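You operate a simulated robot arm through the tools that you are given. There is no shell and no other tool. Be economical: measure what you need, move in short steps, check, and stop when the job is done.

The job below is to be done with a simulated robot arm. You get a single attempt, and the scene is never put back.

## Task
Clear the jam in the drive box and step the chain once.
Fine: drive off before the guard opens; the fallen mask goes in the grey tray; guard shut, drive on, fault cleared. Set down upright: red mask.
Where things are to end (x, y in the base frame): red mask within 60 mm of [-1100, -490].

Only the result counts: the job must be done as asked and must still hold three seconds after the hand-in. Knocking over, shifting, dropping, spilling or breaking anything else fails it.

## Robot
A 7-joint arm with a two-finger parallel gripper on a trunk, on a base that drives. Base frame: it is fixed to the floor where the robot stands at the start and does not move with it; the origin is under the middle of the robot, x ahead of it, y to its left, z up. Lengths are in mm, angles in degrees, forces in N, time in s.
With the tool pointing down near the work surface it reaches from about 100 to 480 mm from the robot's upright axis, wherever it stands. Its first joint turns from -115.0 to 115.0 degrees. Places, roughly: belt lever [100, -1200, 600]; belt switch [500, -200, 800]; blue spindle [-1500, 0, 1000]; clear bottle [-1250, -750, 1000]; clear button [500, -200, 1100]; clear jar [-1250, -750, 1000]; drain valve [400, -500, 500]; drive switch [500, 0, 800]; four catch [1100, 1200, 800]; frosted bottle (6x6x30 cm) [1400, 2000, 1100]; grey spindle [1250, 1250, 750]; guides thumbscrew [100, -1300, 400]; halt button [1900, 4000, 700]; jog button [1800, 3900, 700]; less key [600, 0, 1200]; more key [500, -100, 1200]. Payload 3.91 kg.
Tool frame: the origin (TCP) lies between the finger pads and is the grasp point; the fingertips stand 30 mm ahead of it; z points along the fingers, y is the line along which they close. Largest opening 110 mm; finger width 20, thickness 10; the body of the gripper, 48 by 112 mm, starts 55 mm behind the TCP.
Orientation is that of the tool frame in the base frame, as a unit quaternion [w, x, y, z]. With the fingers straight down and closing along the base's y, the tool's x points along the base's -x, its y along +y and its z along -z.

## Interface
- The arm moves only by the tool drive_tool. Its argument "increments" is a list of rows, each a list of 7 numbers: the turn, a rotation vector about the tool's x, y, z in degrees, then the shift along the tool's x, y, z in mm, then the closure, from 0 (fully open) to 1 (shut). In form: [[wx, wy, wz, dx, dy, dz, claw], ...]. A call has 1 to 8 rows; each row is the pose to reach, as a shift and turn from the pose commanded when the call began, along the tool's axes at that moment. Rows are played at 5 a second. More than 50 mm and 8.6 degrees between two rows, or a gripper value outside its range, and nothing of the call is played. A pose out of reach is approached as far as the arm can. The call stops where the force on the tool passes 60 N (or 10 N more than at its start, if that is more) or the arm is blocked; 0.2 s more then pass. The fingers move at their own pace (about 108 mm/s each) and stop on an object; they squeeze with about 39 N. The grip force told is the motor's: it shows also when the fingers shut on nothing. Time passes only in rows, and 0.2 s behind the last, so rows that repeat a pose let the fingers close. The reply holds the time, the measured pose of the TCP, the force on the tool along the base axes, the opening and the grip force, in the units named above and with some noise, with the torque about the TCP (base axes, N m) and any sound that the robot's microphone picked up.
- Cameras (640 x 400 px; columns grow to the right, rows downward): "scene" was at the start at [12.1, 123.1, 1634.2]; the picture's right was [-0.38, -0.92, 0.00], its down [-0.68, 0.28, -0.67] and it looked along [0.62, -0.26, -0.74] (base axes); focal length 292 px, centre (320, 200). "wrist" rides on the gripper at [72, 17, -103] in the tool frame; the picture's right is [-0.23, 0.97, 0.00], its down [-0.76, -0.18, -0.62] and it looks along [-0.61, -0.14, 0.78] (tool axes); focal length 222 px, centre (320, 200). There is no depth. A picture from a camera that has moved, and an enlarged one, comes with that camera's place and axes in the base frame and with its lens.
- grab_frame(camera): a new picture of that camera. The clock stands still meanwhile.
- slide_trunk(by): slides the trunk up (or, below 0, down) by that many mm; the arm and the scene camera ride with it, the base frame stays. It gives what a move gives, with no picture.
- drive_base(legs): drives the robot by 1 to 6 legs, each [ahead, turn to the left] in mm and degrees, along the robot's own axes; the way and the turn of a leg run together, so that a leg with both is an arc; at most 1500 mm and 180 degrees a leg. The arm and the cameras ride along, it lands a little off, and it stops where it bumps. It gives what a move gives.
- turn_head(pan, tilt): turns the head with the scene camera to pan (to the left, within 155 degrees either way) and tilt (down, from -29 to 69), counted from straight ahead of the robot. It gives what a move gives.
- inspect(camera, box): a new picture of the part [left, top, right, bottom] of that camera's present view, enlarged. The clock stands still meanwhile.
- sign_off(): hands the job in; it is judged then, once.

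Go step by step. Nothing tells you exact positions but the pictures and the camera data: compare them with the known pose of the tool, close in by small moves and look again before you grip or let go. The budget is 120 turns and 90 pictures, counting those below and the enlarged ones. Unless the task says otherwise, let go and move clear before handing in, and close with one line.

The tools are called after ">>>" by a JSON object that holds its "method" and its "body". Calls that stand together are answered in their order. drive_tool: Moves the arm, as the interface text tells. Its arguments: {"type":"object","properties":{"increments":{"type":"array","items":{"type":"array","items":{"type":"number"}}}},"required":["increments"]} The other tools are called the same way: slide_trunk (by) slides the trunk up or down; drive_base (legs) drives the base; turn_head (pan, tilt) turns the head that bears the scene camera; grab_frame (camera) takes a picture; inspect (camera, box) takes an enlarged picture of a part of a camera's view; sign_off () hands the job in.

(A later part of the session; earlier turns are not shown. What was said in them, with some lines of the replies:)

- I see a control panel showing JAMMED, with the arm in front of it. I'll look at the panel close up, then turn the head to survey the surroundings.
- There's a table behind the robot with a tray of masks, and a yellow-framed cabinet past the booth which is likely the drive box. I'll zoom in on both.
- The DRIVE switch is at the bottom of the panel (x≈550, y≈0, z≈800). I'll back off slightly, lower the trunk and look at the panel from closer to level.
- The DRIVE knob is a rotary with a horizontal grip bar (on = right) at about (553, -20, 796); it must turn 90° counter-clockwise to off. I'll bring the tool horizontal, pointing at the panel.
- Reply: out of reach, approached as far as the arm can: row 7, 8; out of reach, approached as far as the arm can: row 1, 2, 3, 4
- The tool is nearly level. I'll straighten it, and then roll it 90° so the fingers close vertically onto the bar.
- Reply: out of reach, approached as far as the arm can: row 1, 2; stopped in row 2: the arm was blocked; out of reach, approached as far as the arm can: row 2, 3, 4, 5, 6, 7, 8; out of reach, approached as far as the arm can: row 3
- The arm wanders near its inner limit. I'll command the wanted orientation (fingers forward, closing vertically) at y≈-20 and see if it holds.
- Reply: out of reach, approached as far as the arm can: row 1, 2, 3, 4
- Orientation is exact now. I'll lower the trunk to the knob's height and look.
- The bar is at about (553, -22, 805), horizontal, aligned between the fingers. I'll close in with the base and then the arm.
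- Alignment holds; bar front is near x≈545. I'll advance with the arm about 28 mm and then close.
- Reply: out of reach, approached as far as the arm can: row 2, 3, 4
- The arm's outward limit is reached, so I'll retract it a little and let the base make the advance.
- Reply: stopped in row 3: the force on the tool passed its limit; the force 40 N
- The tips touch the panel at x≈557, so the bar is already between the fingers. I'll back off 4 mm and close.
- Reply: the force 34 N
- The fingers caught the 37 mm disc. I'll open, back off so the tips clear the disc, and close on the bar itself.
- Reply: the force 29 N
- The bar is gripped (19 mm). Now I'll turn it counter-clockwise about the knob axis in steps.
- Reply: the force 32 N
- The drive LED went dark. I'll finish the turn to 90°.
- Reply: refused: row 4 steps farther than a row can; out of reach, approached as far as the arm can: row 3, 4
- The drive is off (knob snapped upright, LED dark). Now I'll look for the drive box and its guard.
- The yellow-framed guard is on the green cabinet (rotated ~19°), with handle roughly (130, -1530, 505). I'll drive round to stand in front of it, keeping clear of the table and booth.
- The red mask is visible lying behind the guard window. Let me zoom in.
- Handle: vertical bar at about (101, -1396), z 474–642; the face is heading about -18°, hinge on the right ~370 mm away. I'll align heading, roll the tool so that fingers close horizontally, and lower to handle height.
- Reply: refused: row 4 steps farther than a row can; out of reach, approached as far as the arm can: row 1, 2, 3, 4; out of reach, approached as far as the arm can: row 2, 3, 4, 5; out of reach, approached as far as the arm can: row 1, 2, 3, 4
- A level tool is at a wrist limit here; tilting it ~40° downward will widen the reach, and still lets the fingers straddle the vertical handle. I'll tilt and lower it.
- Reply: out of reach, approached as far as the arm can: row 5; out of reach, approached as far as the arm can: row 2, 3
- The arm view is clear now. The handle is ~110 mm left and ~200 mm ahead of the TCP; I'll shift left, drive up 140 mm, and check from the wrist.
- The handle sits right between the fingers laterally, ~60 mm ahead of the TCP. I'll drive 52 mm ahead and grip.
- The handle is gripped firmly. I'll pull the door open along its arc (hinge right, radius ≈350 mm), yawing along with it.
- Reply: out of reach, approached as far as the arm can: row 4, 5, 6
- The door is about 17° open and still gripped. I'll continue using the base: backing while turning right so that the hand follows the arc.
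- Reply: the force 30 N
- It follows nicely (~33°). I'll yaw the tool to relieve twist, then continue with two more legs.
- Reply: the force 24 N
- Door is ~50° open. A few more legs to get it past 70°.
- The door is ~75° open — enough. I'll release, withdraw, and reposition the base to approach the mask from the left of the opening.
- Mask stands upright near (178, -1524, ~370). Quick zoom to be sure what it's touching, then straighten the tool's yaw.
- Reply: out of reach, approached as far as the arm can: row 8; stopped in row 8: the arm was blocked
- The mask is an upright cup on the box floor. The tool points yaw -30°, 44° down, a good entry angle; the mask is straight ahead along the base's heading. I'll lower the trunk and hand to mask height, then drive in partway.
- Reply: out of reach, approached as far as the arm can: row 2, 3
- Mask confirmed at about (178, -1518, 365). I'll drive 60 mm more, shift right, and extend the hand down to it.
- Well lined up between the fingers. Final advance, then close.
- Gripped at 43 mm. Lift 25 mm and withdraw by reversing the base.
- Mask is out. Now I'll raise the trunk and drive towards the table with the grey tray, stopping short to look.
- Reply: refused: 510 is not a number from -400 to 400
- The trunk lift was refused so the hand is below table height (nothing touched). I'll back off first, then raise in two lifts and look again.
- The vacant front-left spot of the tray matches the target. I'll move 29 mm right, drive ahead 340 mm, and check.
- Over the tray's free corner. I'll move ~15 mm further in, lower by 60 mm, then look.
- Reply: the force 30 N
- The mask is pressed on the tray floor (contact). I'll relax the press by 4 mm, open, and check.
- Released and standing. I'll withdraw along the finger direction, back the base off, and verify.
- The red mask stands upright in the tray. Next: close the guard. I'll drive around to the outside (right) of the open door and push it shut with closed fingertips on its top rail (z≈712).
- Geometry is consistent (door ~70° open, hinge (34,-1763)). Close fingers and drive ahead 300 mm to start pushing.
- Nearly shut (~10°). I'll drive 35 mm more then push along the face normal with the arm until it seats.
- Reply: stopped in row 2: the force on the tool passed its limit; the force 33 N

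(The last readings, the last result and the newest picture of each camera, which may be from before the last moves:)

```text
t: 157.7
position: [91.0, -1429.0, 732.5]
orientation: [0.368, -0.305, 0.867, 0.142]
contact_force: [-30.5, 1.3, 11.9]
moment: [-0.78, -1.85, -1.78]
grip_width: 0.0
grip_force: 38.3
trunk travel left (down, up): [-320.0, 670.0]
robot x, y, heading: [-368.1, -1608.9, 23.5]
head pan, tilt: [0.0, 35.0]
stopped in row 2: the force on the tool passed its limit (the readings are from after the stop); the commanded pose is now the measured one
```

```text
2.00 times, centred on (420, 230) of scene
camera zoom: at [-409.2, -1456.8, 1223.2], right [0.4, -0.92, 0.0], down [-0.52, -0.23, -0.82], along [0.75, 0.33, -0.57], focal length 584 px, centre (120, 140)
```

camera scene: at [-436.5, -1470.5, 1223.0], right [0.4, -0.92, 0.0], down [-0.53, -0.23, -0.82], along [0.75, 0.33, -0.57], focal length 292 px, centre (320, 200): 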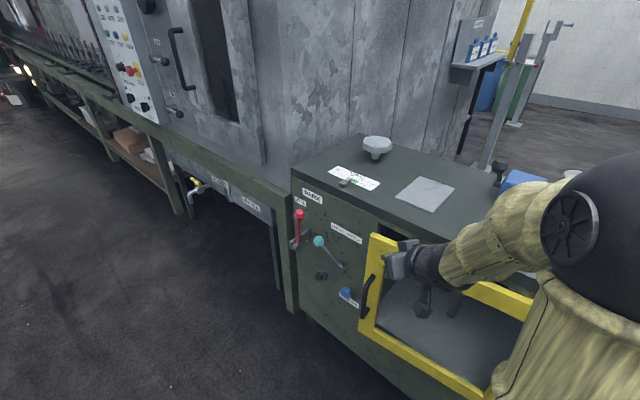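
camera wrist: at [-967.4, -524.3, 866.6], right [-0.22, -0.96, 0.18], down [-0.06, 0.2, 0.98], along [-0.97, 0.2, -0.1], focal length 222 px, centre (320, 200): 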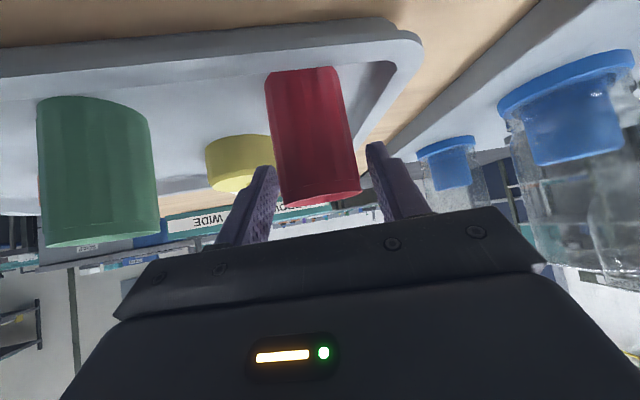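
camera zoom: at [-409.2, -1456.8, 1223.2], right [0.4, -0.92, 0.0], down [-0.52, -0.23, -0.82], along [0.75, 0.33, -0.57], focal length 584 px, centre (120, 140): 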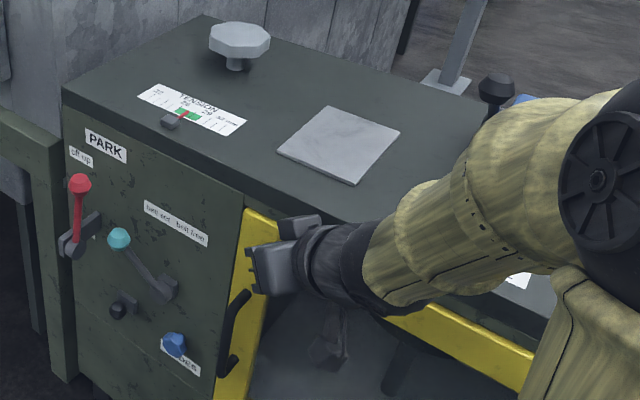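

Strong contact — the door seems seated. I'll back off and check the gap.

>>> {"method": "drive_base", "body": {"legs": [[-250, 0]]}}

>>> {"method": "turn_head", "body": {"pan": -20, "tilt": 38}}

>>> {"method": "grab_frame", "body": {"camera": "scene"}}

```text
t: 159.5
position: [-135.9, -1528.6, 729.7]
orientation: [0.367, -0.305, 0.867, 0.142]
contact_force: [-0.3, 0.4, -0.1]
moment: [0.0, 0.0, 0.02]
grip_width: 0.0
grip_force: 37.7
trunk travel left (down, up): [-320.0, 670.0]
robot x, y, heading: [-599.4, -1710.2, 23.9]
head pan, tilt: [0.0, 35.0]
```

```text
t: 160.3
position: [-136.8, -1528.9, 729.8]
orientation: [0.366, -0.306, 0.867, 0.142]
contact_force: [0.9, -0.4, 1.0]
moment: [0.04, -0.02, 0.03]
grip_width: 0.0
grip_force: 37.7
trunk travel left (down, up): [-320.0, 670.0]
robot x, y, heading: [-598.3, -1711.5, 23.9]
head pan, tilt: [-20.0, 38.0]
```

```text
24 pictures are left
camera scene: at [-630.2, -1587.8, 1218.4], right [0.07, -1.0, 0.0], down [-0.61, -0.04, -0.79], along [0.79, 0.05, -0.62], focal length 292 px, centre (320, 200)
```

scene: 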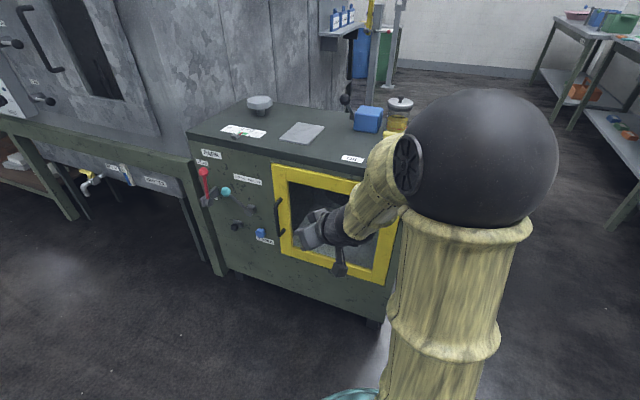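

>>> {"method": "inspect", "body": {"camera": "scene", "box": [180, 130, 420, 310]}}

```text
2.22 times, centred on (300, 220) of scene
camera zoom: at [-630.2, -1587.8, 1218.4], right [0.07, -1.0, 0.0], down [-0.61, -0.04, -0.79], along [0.79, 0.05, -0.62], focal length 649 px, centre (364, 156)
```

zoom: 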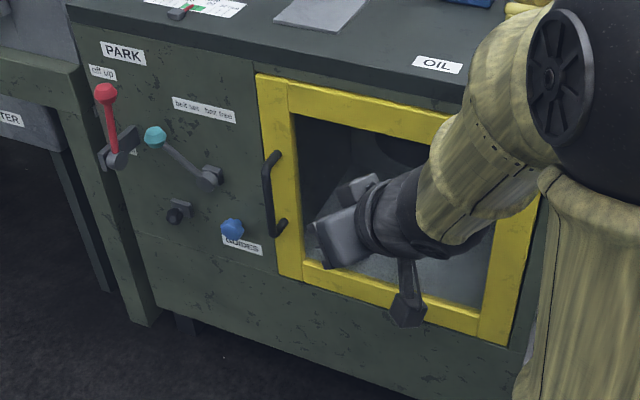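

Handle position matches the closed position, so the guard is shut. Now drive back to the panel and level the tool as before.

>>> {"method": "drive_base", "body": {"legs": [[-80, 0], [0, 53], [1000, 0], [800, 0], [0, -77]]}}

>>> {"method": "drive_tool", "body": {"increments": [[2.55, -7.3, 0.8, -24, 0, -16, 1], [5.1, -14.6, 1.6, -48, 0, -32, 0.8], [7.65, -21.9, 2.35, -72, 0, -48, 0.6], [10.2, -29.2, 3.1, -95, 0, -63, 0.5], [12.8, -36.5, 3.9, -119, 0, -79, 0.5], [15.3, -43.8, 4.7, -143, 0, -95, 0.5], [15.3, -43.8, 4.7, -143, 0, -95, 0.5]]}}

>>> {"method": "turn_head", "body": {"pan": -10, "tilt": 25}}

>>> {"method": "grab_frame", "body": {"camera": "scene"}}

```text
t: 175.7
position: [294.8, -39.1, 729.6]
orientation: [0.389, -0.107, 0.913, 0.058]
contact_force: [0.3, 0.2, -0.4]
moment: [0.06, 0.01, 0.0]
grip_width: 0.1
grip_force: 37.9
trunk travel left (down, up): [-320.0, 670.0]
robot x, y, heading: [-198.9, -0.0, -1.4]
head pan, tilt: [-20.0, 38.0]
```

```text
t: 177.2
position: [323.5, -34.5, 896.9]
orientation: [0.709, 0.01, 0.705, -0.01]
contact_force: [0.0, -0.9, 0.6]
moment: [-0.01, -0.04, -0.01]
grip_width: 55.0
grip_force: 0.0
trunk travel left (down, up): [-320.0, 670.0]
robot x, y, heading: [-199.5, -5.7, -1.8]
head pan, tilt: [-20.0, 38.0]
```

```text
t: 178.0
position: [325.0, -35.6, 897.8]
orientation: [0.709, 0.011, 0.705, -0.011]
contact_force: [0.2, 0.2, 0.1]
moment: [0.04, -0.02, -0.02]
grip_width: 54.8
grip_force: 0.0
trunk travel left (down, up): [-320.0, 670.0]
robot x, y, heading: [-201.5, -4.2, -1.8]
head pan, tilt: [-10.0, 25.0]
```

```text
22 pictures are left
camera scene: at [-167.2, 132.3, 1238.7], right [-0.2, -0.98, 0.0], down [-0.41, 0.09, -0.91], along [0.89, -0.18, -0.42], focal length 292 px, centre (320, 200)
```

scene: 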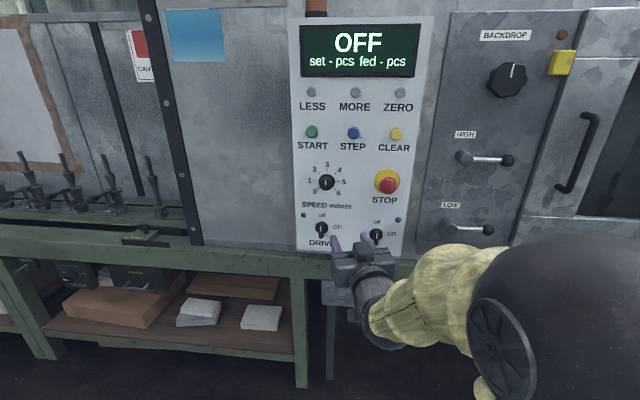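

Display reads OFF, as expected. I'll square up the heading, lower to knob height, and approach.

>>> {"method": "drive_base", "body": {"legs": [[0, 1.8]]}}

>>> {"method": "slide_trunk", "body": {"by": -95}}

>>> {"method": "drive_base", "body": {"legs": [[130, 0]]}}

>>> {"method": "grab_frame", "body": {"camera": "wrist"}}

```text
t: 178.8
position: [326.7, -19.1, 898.0]
orientation: [0.708, -0.001, 0.706, 0.001]
contact_force: [-0.1, -0.4, -0.9]
moment: [0.01, 0.02, 0.0]
grip_width: 55.0
grip_force: 0.0
trunk travel left (down, up): [-320.0, 670.0]
robot x, y, heading: [-201.2, -2.4, 0.0]
head pan, tilt: [-10.0, 25.0]
```

```text
t: 180.1
position: [325.6, -18.5, 802.1]
orientation: [0.709, 0.0, 0.705, 0.001]
contact_force: [-0.5, 0.1, 0.2]
moment: [0.0, -0.02, 0.04]
grip_width: 55.1
grip_force: 0.1
trunk travel left (down, up): [-225.0, 765.0]
robot x, y, heading: [-198.1, -1.8, 0.3]
head pan, tilt: [-10.0, 25.0]
```

```text
t: 181.4
position: [459.5, -19.7, 801.6]
orientation: [0.708, 0.0, 0.706, 0.0]
contact_force: [0.2, 0.3, 0.0]
moment: [-0.03, -0.03, 0.0]
grip_width: 54.9
grip_force: 0.1
trunk travel left (down, up): [-225.0, 765.0]
robot x, y, heading: [-65.2, -4.3, -0.3]
head pan, tilt: [-10.0, 25.0]
```

```text
21 pictures are left
camera wrist: at [356.7, -2.9, 729.8], right [0.0, 0.97, 0.23], down [-0.63, -0.18, 0.76], along [0.78, -0.14, 0.61], focal length 222 px, centre (320, 200)
```

wrist: 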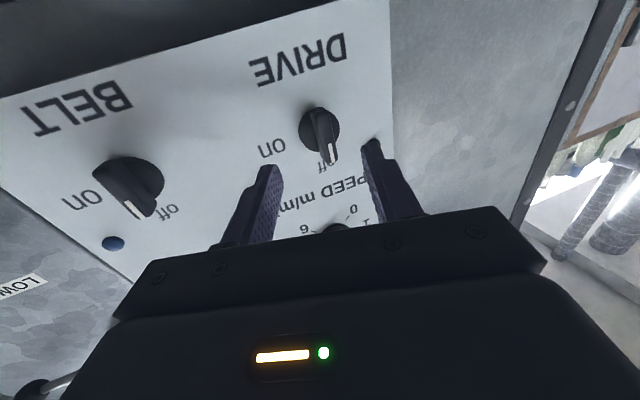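

Bar is upright at about y≈-17, z≈800. Small correction, advance 54 mm, and close on it.

>>> {"method": "drive_tool", "body": {"increments": [[0, 0, 0, 1.5, 2.5, 0, 0.5]]}}

>>> {"method": "drive_base", "body": {"legs": [[54, 0]]}}

>>> {"method": "drive_tool", "body": {"increments": [[0, 0, 0, 0, 0, 0, 0.7], [0, 0, 0, 0, 0, 0, 0.95], [0, 0, 0, 0, 0, 0, 0.97], [0, 0, 0, 0, 0, 0, 0.97]]}}

>>> {"method": "grab_frame", "body": {"camera": "wrist"}}

```text
t: 181.8
position: [459.1, -18.4, 801.1]
orientation: [0.708, 0.001, 0.706, 0.0]
contact_force: [0.4, 0.2, 0.7]
moment: [-0.01, -0.03, 0.04]
grip_width: 55.1
grip_force: 0.2
trunk travel left (down, up): [-225.0, 765.0]
robot x, y, heading: [-66.6, -0.6, 0.1]
head pan, tilt: [-10.0, 25.0]
```

```text
t: 182.7
position: [514.0, -17.4, 800.7]
orientation: [0.708, 0.0, 0.706, 0.0]
contact_force: [0.1, 0.2, 0.3]
moment: [0.0, -0.04, 0.01]
grip_width: 55.0
grip_force: 0.0
trunk travel left (down, up): [-225.0, 765.0]
robot x, y, heading: [-8.3, -4.5, -0.0]
head pan, tilt: [-10.0, 25.0]
```

```text
t: 183.7
position: [514.0, -16.7, 801.0]
orientation: [0.709, -0.001, 0.706, 0.001]
contact_force: [0.0, 10.2, 0.1]
moment: [0.09, 0.34, -0.28]
grip_width: 17.3
grip_force: 45.1
trunk travel left (down, up): [-225.0, 765.0]
robot x, y, heading: [-15.0, -5.6, 0.2]
head pan, tilt: [-10.0, 25.0]
```

```text
20 pictures are left
camera wrist: at [411.2, 0.6, 728.3], right [0.0, 0.97, 0.23], down [-0.63, -0.18, 0.76], along [0.78, -0.14, 0.61], focal length 222 px, centre (320, 200)
```

wrist: 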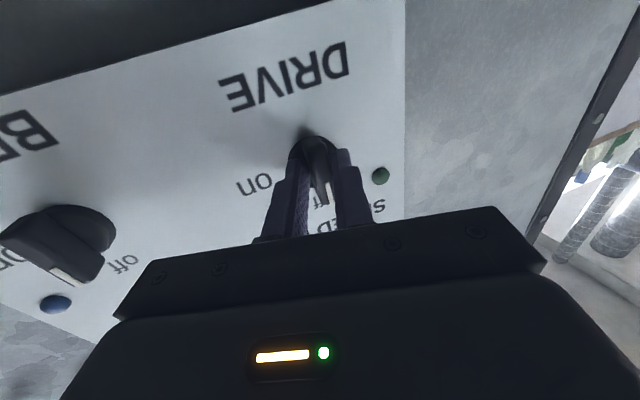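

Well gripped (17 mm). Now turn clockwise (positive roll).

>>> {"method": "drive_tool", "body": {"increments": [[0, 0, 8, 0, 0, 0, 0.97], [0, 0, 16, 0, 0, 0, 0.97], [0, 0, 24, 0, 0, 0, 0.97], [0, 0, 32, 0, 0, 0, 0.97], [0, 0, 40, 0, 0, 0, 0.97], [0, 0, 48, 0, 0, 0, 0.97], [0, 0, 56, 0, 0, 0, 0.97], [0, 0, 64, 0, 0, 0, 0.97]]}}

>>> {"method": "drive_tool", "body": {"increments": [[0, 0, 8, 0, 0, 0, 0.97], [0, 0, 16, 0, 0, 0, 0.97], [0, 0, 24, 0, 0, 0, 0.97], [0, 0, 24, 0, 0, 0, 0.97]]}}

>>> {"method": "grab_frame", "body": {"camera": "wrist"}}

```text
t: 185.5
position: [512.7, -15.7, 804.7]
orientation: [0.603, 0.372, 0.597, 0.377]
contact_force: [-5.9, 25.1, 23.4]
moment: [0.01, -0.48, -0.43]
grip_width: 14.9
grip_force: 44.5
trunk travel left (down, up): [-225.0, 765.0]
robot x, y, heading: [-10.9, -0.7, 0.3]
head pan, tilt: [-10.0, 25.0]
```

```text
t: 186.5
position: [514.7, -18.8, 803.2]
orientation: [0.511, 0.491, 0.504, 0.493]
contact_force: [-11.0, 2.9, 27.0]
moment: [0.15, -0.5, 0.12]
grip_width: 16.6
grip_force: 13.0
trunk travel left (down, up): [-225.0, 765.0]
robot x, y, heading: [-9.5, -2.5, 0.3]
head pan, tilt: [-10.0, 25.0]
```

```text
19 pictures are left
camera wrist: at [411.2, 54.0, 817.3], right [-0.01, -0.2, 0.98], down [-0.63, -0.76, -0.16], along [0.78, -0.62, -0.11], focal length 222 px, centre (320, 200)
```

wrist: 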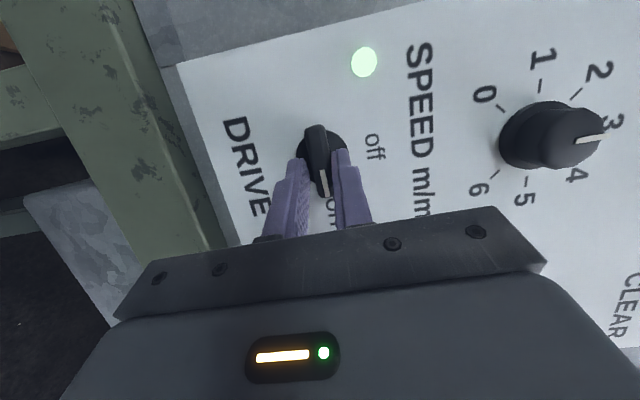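

The drive LED is lit again. Release, back off, raise to button height and look at the display.

>>> {"method": "drive_tool", "body": {"increments": [[0, 0, 0, 0, 0, 0, 0.7], [0, 0, 0, 0, 0, 0, 0.5], [0, 0, 0, 0, 0, 0, 0.5]]}}

>>> {"method": "drive_base", "body": {"legs": [[-150, 0]]}}

>>> {"method": "slide_trunk", "body": {"by": 270}}

>>> {"method": "drive_tool", "body": {"increments": [[0, 0, 0, -45, 0, 0, 0.8], [0, 0, 0, -90, 0, 0, 1], [0, 0, 0, -135, 0, 0, 1], [0, 0, 0, -170, 0, 0, 1], [0, 0, 0, -205, 0, 0, 1]]}}

>>> {"method": "grab_frame", "body": {"camera": "wrist"}}

>>> {"method": "grab_frame", "body": {"camera": "scene"}}

```text
t: 187.3
position: [514.0, -17.4, 801.0]
orientation: [0.509, 0.49, 0.508, 0.492]
contact_force: [0.2, 0.6, 0.3]
moment: [0.01, -0.01, 0.01]
grip_width: 54.9
grip_force: 0.0
trunk travel left (down, up): [-225.0, 765.0]
robot x, y, heading: [-16.0, -5.0, 0.0]
head pan, tilt: [-10.0, 25.0]
```

```text
t: 188.7
position: [358.9, -16.3, 801.2]
orientation: [0.509, 0.489, 0.509, 0.493]
contact_force: [-0.4, 0.1, 0.8]
moment: [0.01, 0.01, -0.03]
grip_width: 54.9
grip_force: 0.1
trunk travel left (down, up): [-225.0, 765.0]
robot x, y, heading: [-164.3, -6.0, 0.3]
head pan, tilt: [-10.0, 25.0]
```

```text
t: 191.4
position: [358.2, -17.2, 1071.5]
orientation: [0.508, 0.49, 0.508, 0.493]
contact_force: [-0.4, 0.4, -0.6]
moment: [-0.02, 0.02, -0.01]
grip_width: 54.7
grip_force: 0.0
trunk travel left (down, up): [-495.0, 495.0]
robot x, y, heading: [-165.0, -4.3, 0.2]
head pan, tilt: [-10.0, 25.0]
```

```text
t: 192.7
position: [356.7, -222.2, 1077.9]
orientation: [0.509, 0.49, 0.509, 0.493]
contact_force: [0.2, -0.4, -0.1]
moment: [-0.04, 0.02, -0.02]
grip_width: 0.0
grip_force: 37.8
trunk travel left (down, up): [-495.0, 495.0]
robot x, y, heading: [-168.5, -6.1, 0.2]
head pan, tilt: [-10.0, 25.0]
```

```text
18 pictures are left
camera wrist: at [254.3, -148.9, 1093.2], right [0.0, -0.19, 0.98], down [-0.62, -0.77, -0.15], along [0.79, -0.61, -0.12], focal length 222 px, centre (320, 200)
```

wrist: 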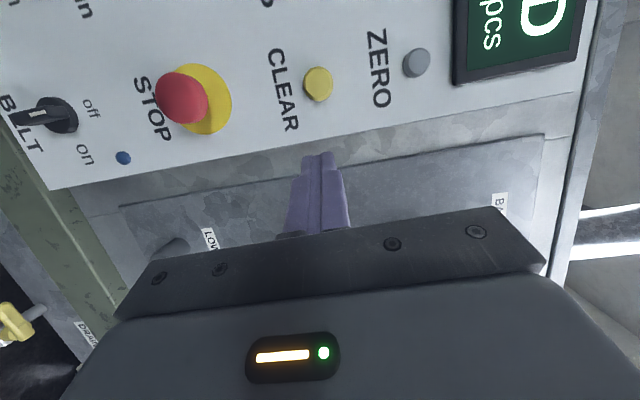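

```text
17 pictures are left
camera scene: at [-138.0, 132.9, 1413.8], right [-0.17, -0.99, 0.0], down [-0.42, 0.07, -0.91], along [0.89, -0.16, -0.42], focal length 292 px, centre (320, 200)
```

scene: 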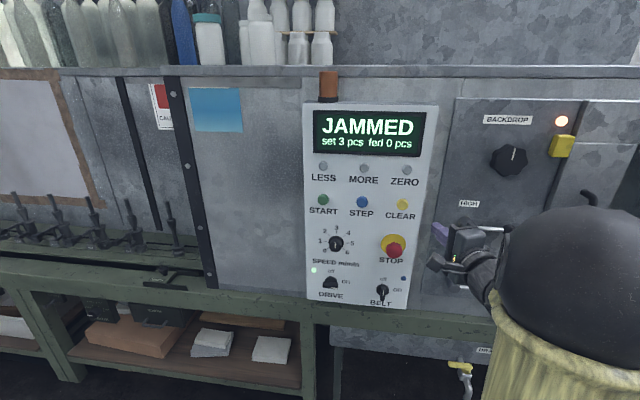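

Display: JAMMED again with drive on, so CLEAR needs pressing. CLEAR is at about (548, -208, 1075); I'll align and approach to check.

>>> {"method": "drive_tool", "body": {"increments": [[0, 0, 0, 14, -3, 0, 1], [0, 0, 0, 14, -3, 0, 1]]}}

>>> {"method": "drive_base", "body": {"legs": [[125, 0]]}}

>>> {"method": "grab_frame", "body": {"camera": "wrist"}}

```text
t: 193.2
position: [357.8, -206.9, 1076.2]
orientation: [0.509, 0.489, 0.508, 0.493]
contact_force: [0.4, 0.1, 0.4]
moment: [0.04, 0.02, 0.0]
grip_width: 0.3
grip_force: 38.1
trunk travel left (down, up): [-495.0, 495.0]
robot x, y, heading: [-168.8, -8.4, 0.2]
head pan, tilt: [-10.0, 25.0]
```

```text
t: 194.8
position: [465.5, -208.9, 1076.5]
orientation: [0.511, 0.493, 0.505, 0.49]
contact_force: [-50.5, 14.9, 9.4]
moment: [0.01, -0.43, 0.34]
grip_width: 0.0
grip_force: 37.7
trunk travel left (down, up): [-495.0, 495.0]
robot x, y, heading: [-44.1, -1.0, 0.0]
head pan, tilt: [-10.0, 25.0]
heard: click
stopped in leg 1: the force on the tool passed its limit (the readings are from after the stop); the commanded pose is now the measured one
```

```text
16 pictures are left
camera wrist: at [362.8, -134.2, 1091.3], right [0.0, -0.2, 0.98], down [-0.63, -0.76, -0.15], along [0.78, -0.62, -0.12], focal length 222 px, centre (320, 200)
```

wrist: 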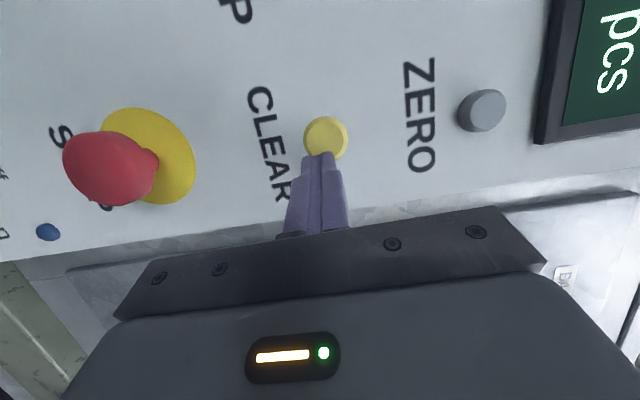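

A "click" — the tip reached CLEAR earlier than expected (panel leans forward at the top). I'll back off and read the display.

>>> {"method": "drive_base", "body": {"legs": [[-60, 0]]}}

>>> {"method": "turn_head", "body": {"pan": -15, "tilt": 25}}

>>> {"method": "inspect", "body": {"camera": "scene", "box": [240, 80, 480, 320]}}

```text
t: 195.7
position: [414.2, -210.7, 1072.1]
orientation: [0.507, 0.497, 0.507, 0.489]
contact_force: [0.5, 0.3, 0.1]
moment: [0.01, -0.03, -0.04]
grip_width: 0.0
grip_force: 37.7
trunk travel left (down, up): [-495.0, 495.0]
robot x, y, heading: [-102.1, -5.5, 0.2]
head pan, tilt: [-10.0, 25.0]
```

```text
t: 196.4
position: [414.8, -212.1, 1070.9]
orientation: [0.508, 0.496, 0.507, 0.488]
contact_force: [-0.3, -0.7, 0.3]
moment: [0.01, 0.02, 0.01]
grip_width: 0.0
grip_force: 37.8
trunk travel left (down, up): [-495.0, 495.0]
robot x, y, heading: [-105.5, -5.9, 0.1]
head pan, tilt: [-15.0, 25.0]
```

```text
1.67 times, centred on (360, 200) of scene
camera zoom: at [-76.3, 125.4, 1413.8], right [-0.26, -0.97, 0.0], down [-0.41, 0.11, -0.91], along [0.88, -0.23, -0.42], focal length 487 px, centre (253, 200)
```

zoom: 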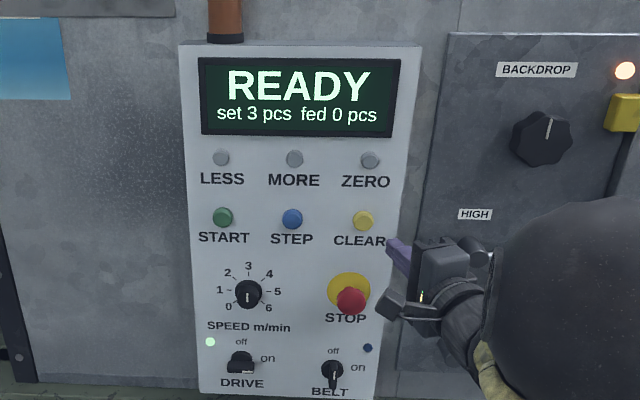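

READY — the fault is cleared. From the contact point, the panel is yawed ~18°, putting STEP at about (530, -97, 1083). I'll shift the hand there and check before pressing.

>>> {"method": "drive_tool", "body": {"increments": [[0, 0, 0, 40, 5, 0, 1], [0, 0, 0, 80, 10, 0, 1], [0, 0, 0, 114, 15, 0, 1], [0, 0, 0, 114, 15, 0, 1]]}}

>>> {"method": "drive_base", "body": {"legs": [[40, 0]]}}

>>> {"method": "grab_frame", "body": {"camera": "wrist"}}

```text
t: 197.4
position: [416.3, -95.9, 1082.7]
orientation: [0.508, 0.497, 0.507, 0.488]
contact_force: [0.1, 0.3, 0.3]
moment: [0.01, 0.03, -0.01]
grip_width: 0.0
grip_force: 37.6
trunk travel left (down, up): [-495.0, 495.0]
robot x, y, heading: [-101.9, -5.7, 0.1]
head pan, tilt: [-15.0, 25.0]
```

```text
t: 198.3
position: [456.0, -95.2, 1082.5]
orientation: [0.507, 0.497, 0.508, 0.488]
contact_force: [0.2, 0.7, -0.5]
moment: [-0.01, -0.01, 0.0]
grip_width: 0.0
grip_force: 38.0
trunk travel left (down, up): [-495.0, 495.0]
robot x, y, heading: [-64.8, -5.5, 0.0]
head pan, tilt: [-15.0, 25.0]
```

```text
14 pictures are left
camera wrist: at [355.1, -21.1, 1098.3], right [0.01, -0.2, 0.98], down [-0.63, -0.76, -0.15], along [0.78, -0.62, -0.13], focal length 222 px, centre (320, 200)
```

wrist: 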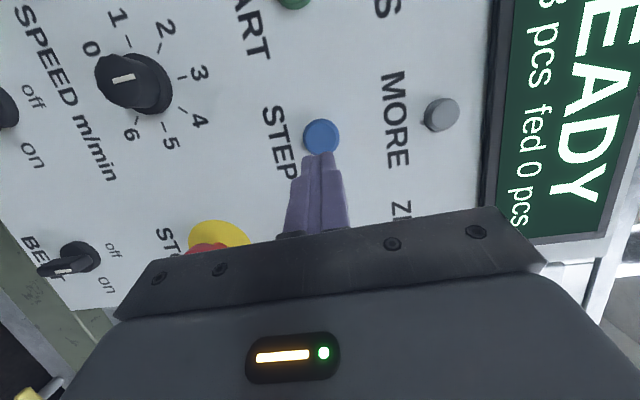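

STEP lines up exactly with the tip (y≈-95, z≈1083). I'll drive 28 mm closer then press once gently with the arm.

>>> {"method": "drive_base", "body": {"legs": [[28, 0]]}}

>>> {"method": "drive_tool", "body": {"increments": [[0, 0, 0, 0, 0, 5, 1], [0, 0, 0, 0, 0, 10, 1], [0, 0, 0, 0, 0, 14, 1], [0, 0, 0, 0, 0, 18, 1]]}}

```text
t: 199.1
position: [485.4, -94.9, 1082.7]
orientation: [0.507, 0.497, 0.507, 0.488]
contact_force: [0.4, 0.3, 0.7]
moment: [0.02, -0.02, 0.04]
grip_width: 0.1
grip_force: 37.9
trunk travel left (down, up): [-495.0, 495.0]
robot x, y, heading: [-38.0, -7.4, 0.0]
head pan, tilt: [-15.0, 25.0]
```

```text
t: 200.1
position: [498.0, -95.5, 1083.2]
orientation: [0.509, 0.497, 0.507, 0.487]
contact_force: [-37.9, 2.6, -8.9]
moment: [0.05, 0.3, -0.24]
grip_width: 0.0
grip_force: 37.1
trunk travel left (down, up): [-495.0, 495.0]
robot x, y, heading: [-36.7, -2.9, 0.1]
head pan, tilt: [-15.0, 25.0]
heard: click
```

A click was heard with STEP pressed. I'll back off and check the display and LED.

>>> {"method": "drive_base", "body": {"legs": [[-200, 0]]}}

>>> {"method": "grab_frame", "body": {"camera": "scene"}}

```text
t: 201.7
position: [304.0, -97.0, 1082.9]
orientation: [0.508, 0.497, 0.506, 0.488]
contact_force: [0.4, 0.7, 0.6]
moment: [0.0, 0.01, -0.01]
grip_width: 0.0
grip_force: 37.8
trunk travel left (down, up): [-495.0, 495.0]
robot x, y, heading: [-239.7, -2.6, 0.2]
head pan, tilt: [-15.0, 25.0]
```

```text
13 pictures are left
camera scene: at [-207.8, 125.3, 1413.8], right [-0.26, -0.97, 0.0], down [-0.41, 0.11, -0.91], along [0.88, -0.23, -0.42], focal length 292 px, centre (320, 200)
```

scene: 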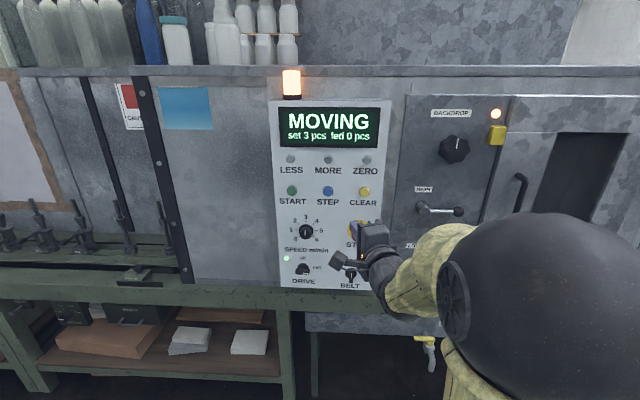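

The chain is MOVING. I'll let a few seconds pass and check that the step finishes cleanly.

>>> {"method": "drive_tool", "body": {"increments": [[0, 0, 0, 0, 0, -5, 1], [0, 0, 0, 0, 0, -5, 1], [0, 0, 0, 0, 0, -5, 1], [0, 0, 0, 0, 0, -5, 1], [0, 0, 0, 0, 0, -5, 1], [0, 0, 0, 0, 0, -5, 1], [0, 0, 0, 0, 0, -5, 1], [0, 0, 0, 0, 0, -5, 0.9]]}}

>>> {"method": "turn_head", "body": {"pan": -110, "tilt": 30}}

>>> {"method": "turn_head", "body": {"pan": -15, "tilt": 25}}

>>> {"method": "inspect", "body": {"camera": "scene", "box": [240, 60, 440, 300]}}

```text
t: 203.5
position: [299.0, -96.0, 1082.2]
orientation: [0.508, 0.498, 0.507, 0.488]
contact_force: [0.7, -0.2, 0.7]
moment: [-0.02, 0.01, 0.0]
grip_width: 10.9
grip_force: 0.0
trunk travel left (down, up): [-495.0, 495.0]
robot x, y, heading: [-237.3, -3.7, 0.0]
head pan, tilt: [-15.0, 25.0]
```

```text
t: 205.2
position: [299.7, -96.5, 1082.6]
orientation: [0.508, 0.497, 0.506, 0.488]
contact_force: [-0.5, 0.1, -0.2]
moment: [-0.01, -0.02, -0.01]
grip_width: 10.9
grip_force: 0.0
trunk travel left (down, up): [-495.0, 495.0]
robot x, y, heading: [-239.0, -5.5, -0.1]
head pan, tilt: [-110.0, 30.0]
```

```text
t: 206.9
position: [298.7, -97.3, 1082.8]
orientation: [0.507, 0.497, 0.507, 0.488]
contact_force: [-0.3, 0.5, 0.2]
moment: [0.0, 0.01, -0.01]
grip_width: 10.8
grip_force: 0.0
trunk travel left (down, up): [-495.0, 495.0]
robot x, y, heading: [-235.7, -3.9, -0.0]
head pan, tilt: [-15.0, 25.0]
```

```text
1.67 times, centred on (340, 180) of scene
camera zoom: at [-207.4, 125.3, 1413.8], right [-0.26, -0.97, 0.0], down [-0.41, 0.11, -0.91], along [0.88, -0.24, -0.42], focal length 487 px, centre (287, 233)
```

zoom: 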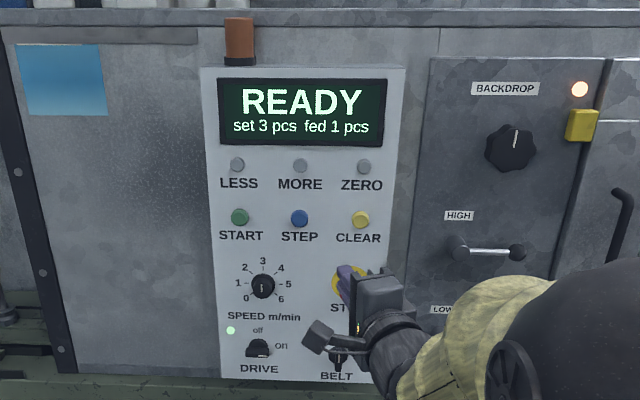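

The panel shows READY and "fed 1 pcs", with the drive on. The guard is shut, the red mask is upright in the tray, and the hand is clear, so I'm handing in.

>>> {"method": "sign_off", "body": {}}

```text
The job is handed in.
```

The jam is cleared and the chain has stepped once: the drive was off before the guard opened, the red mask stands upright in the grey tray, the guard is shut, the drive is on, and the panel reads READY, fed 1 pcs.
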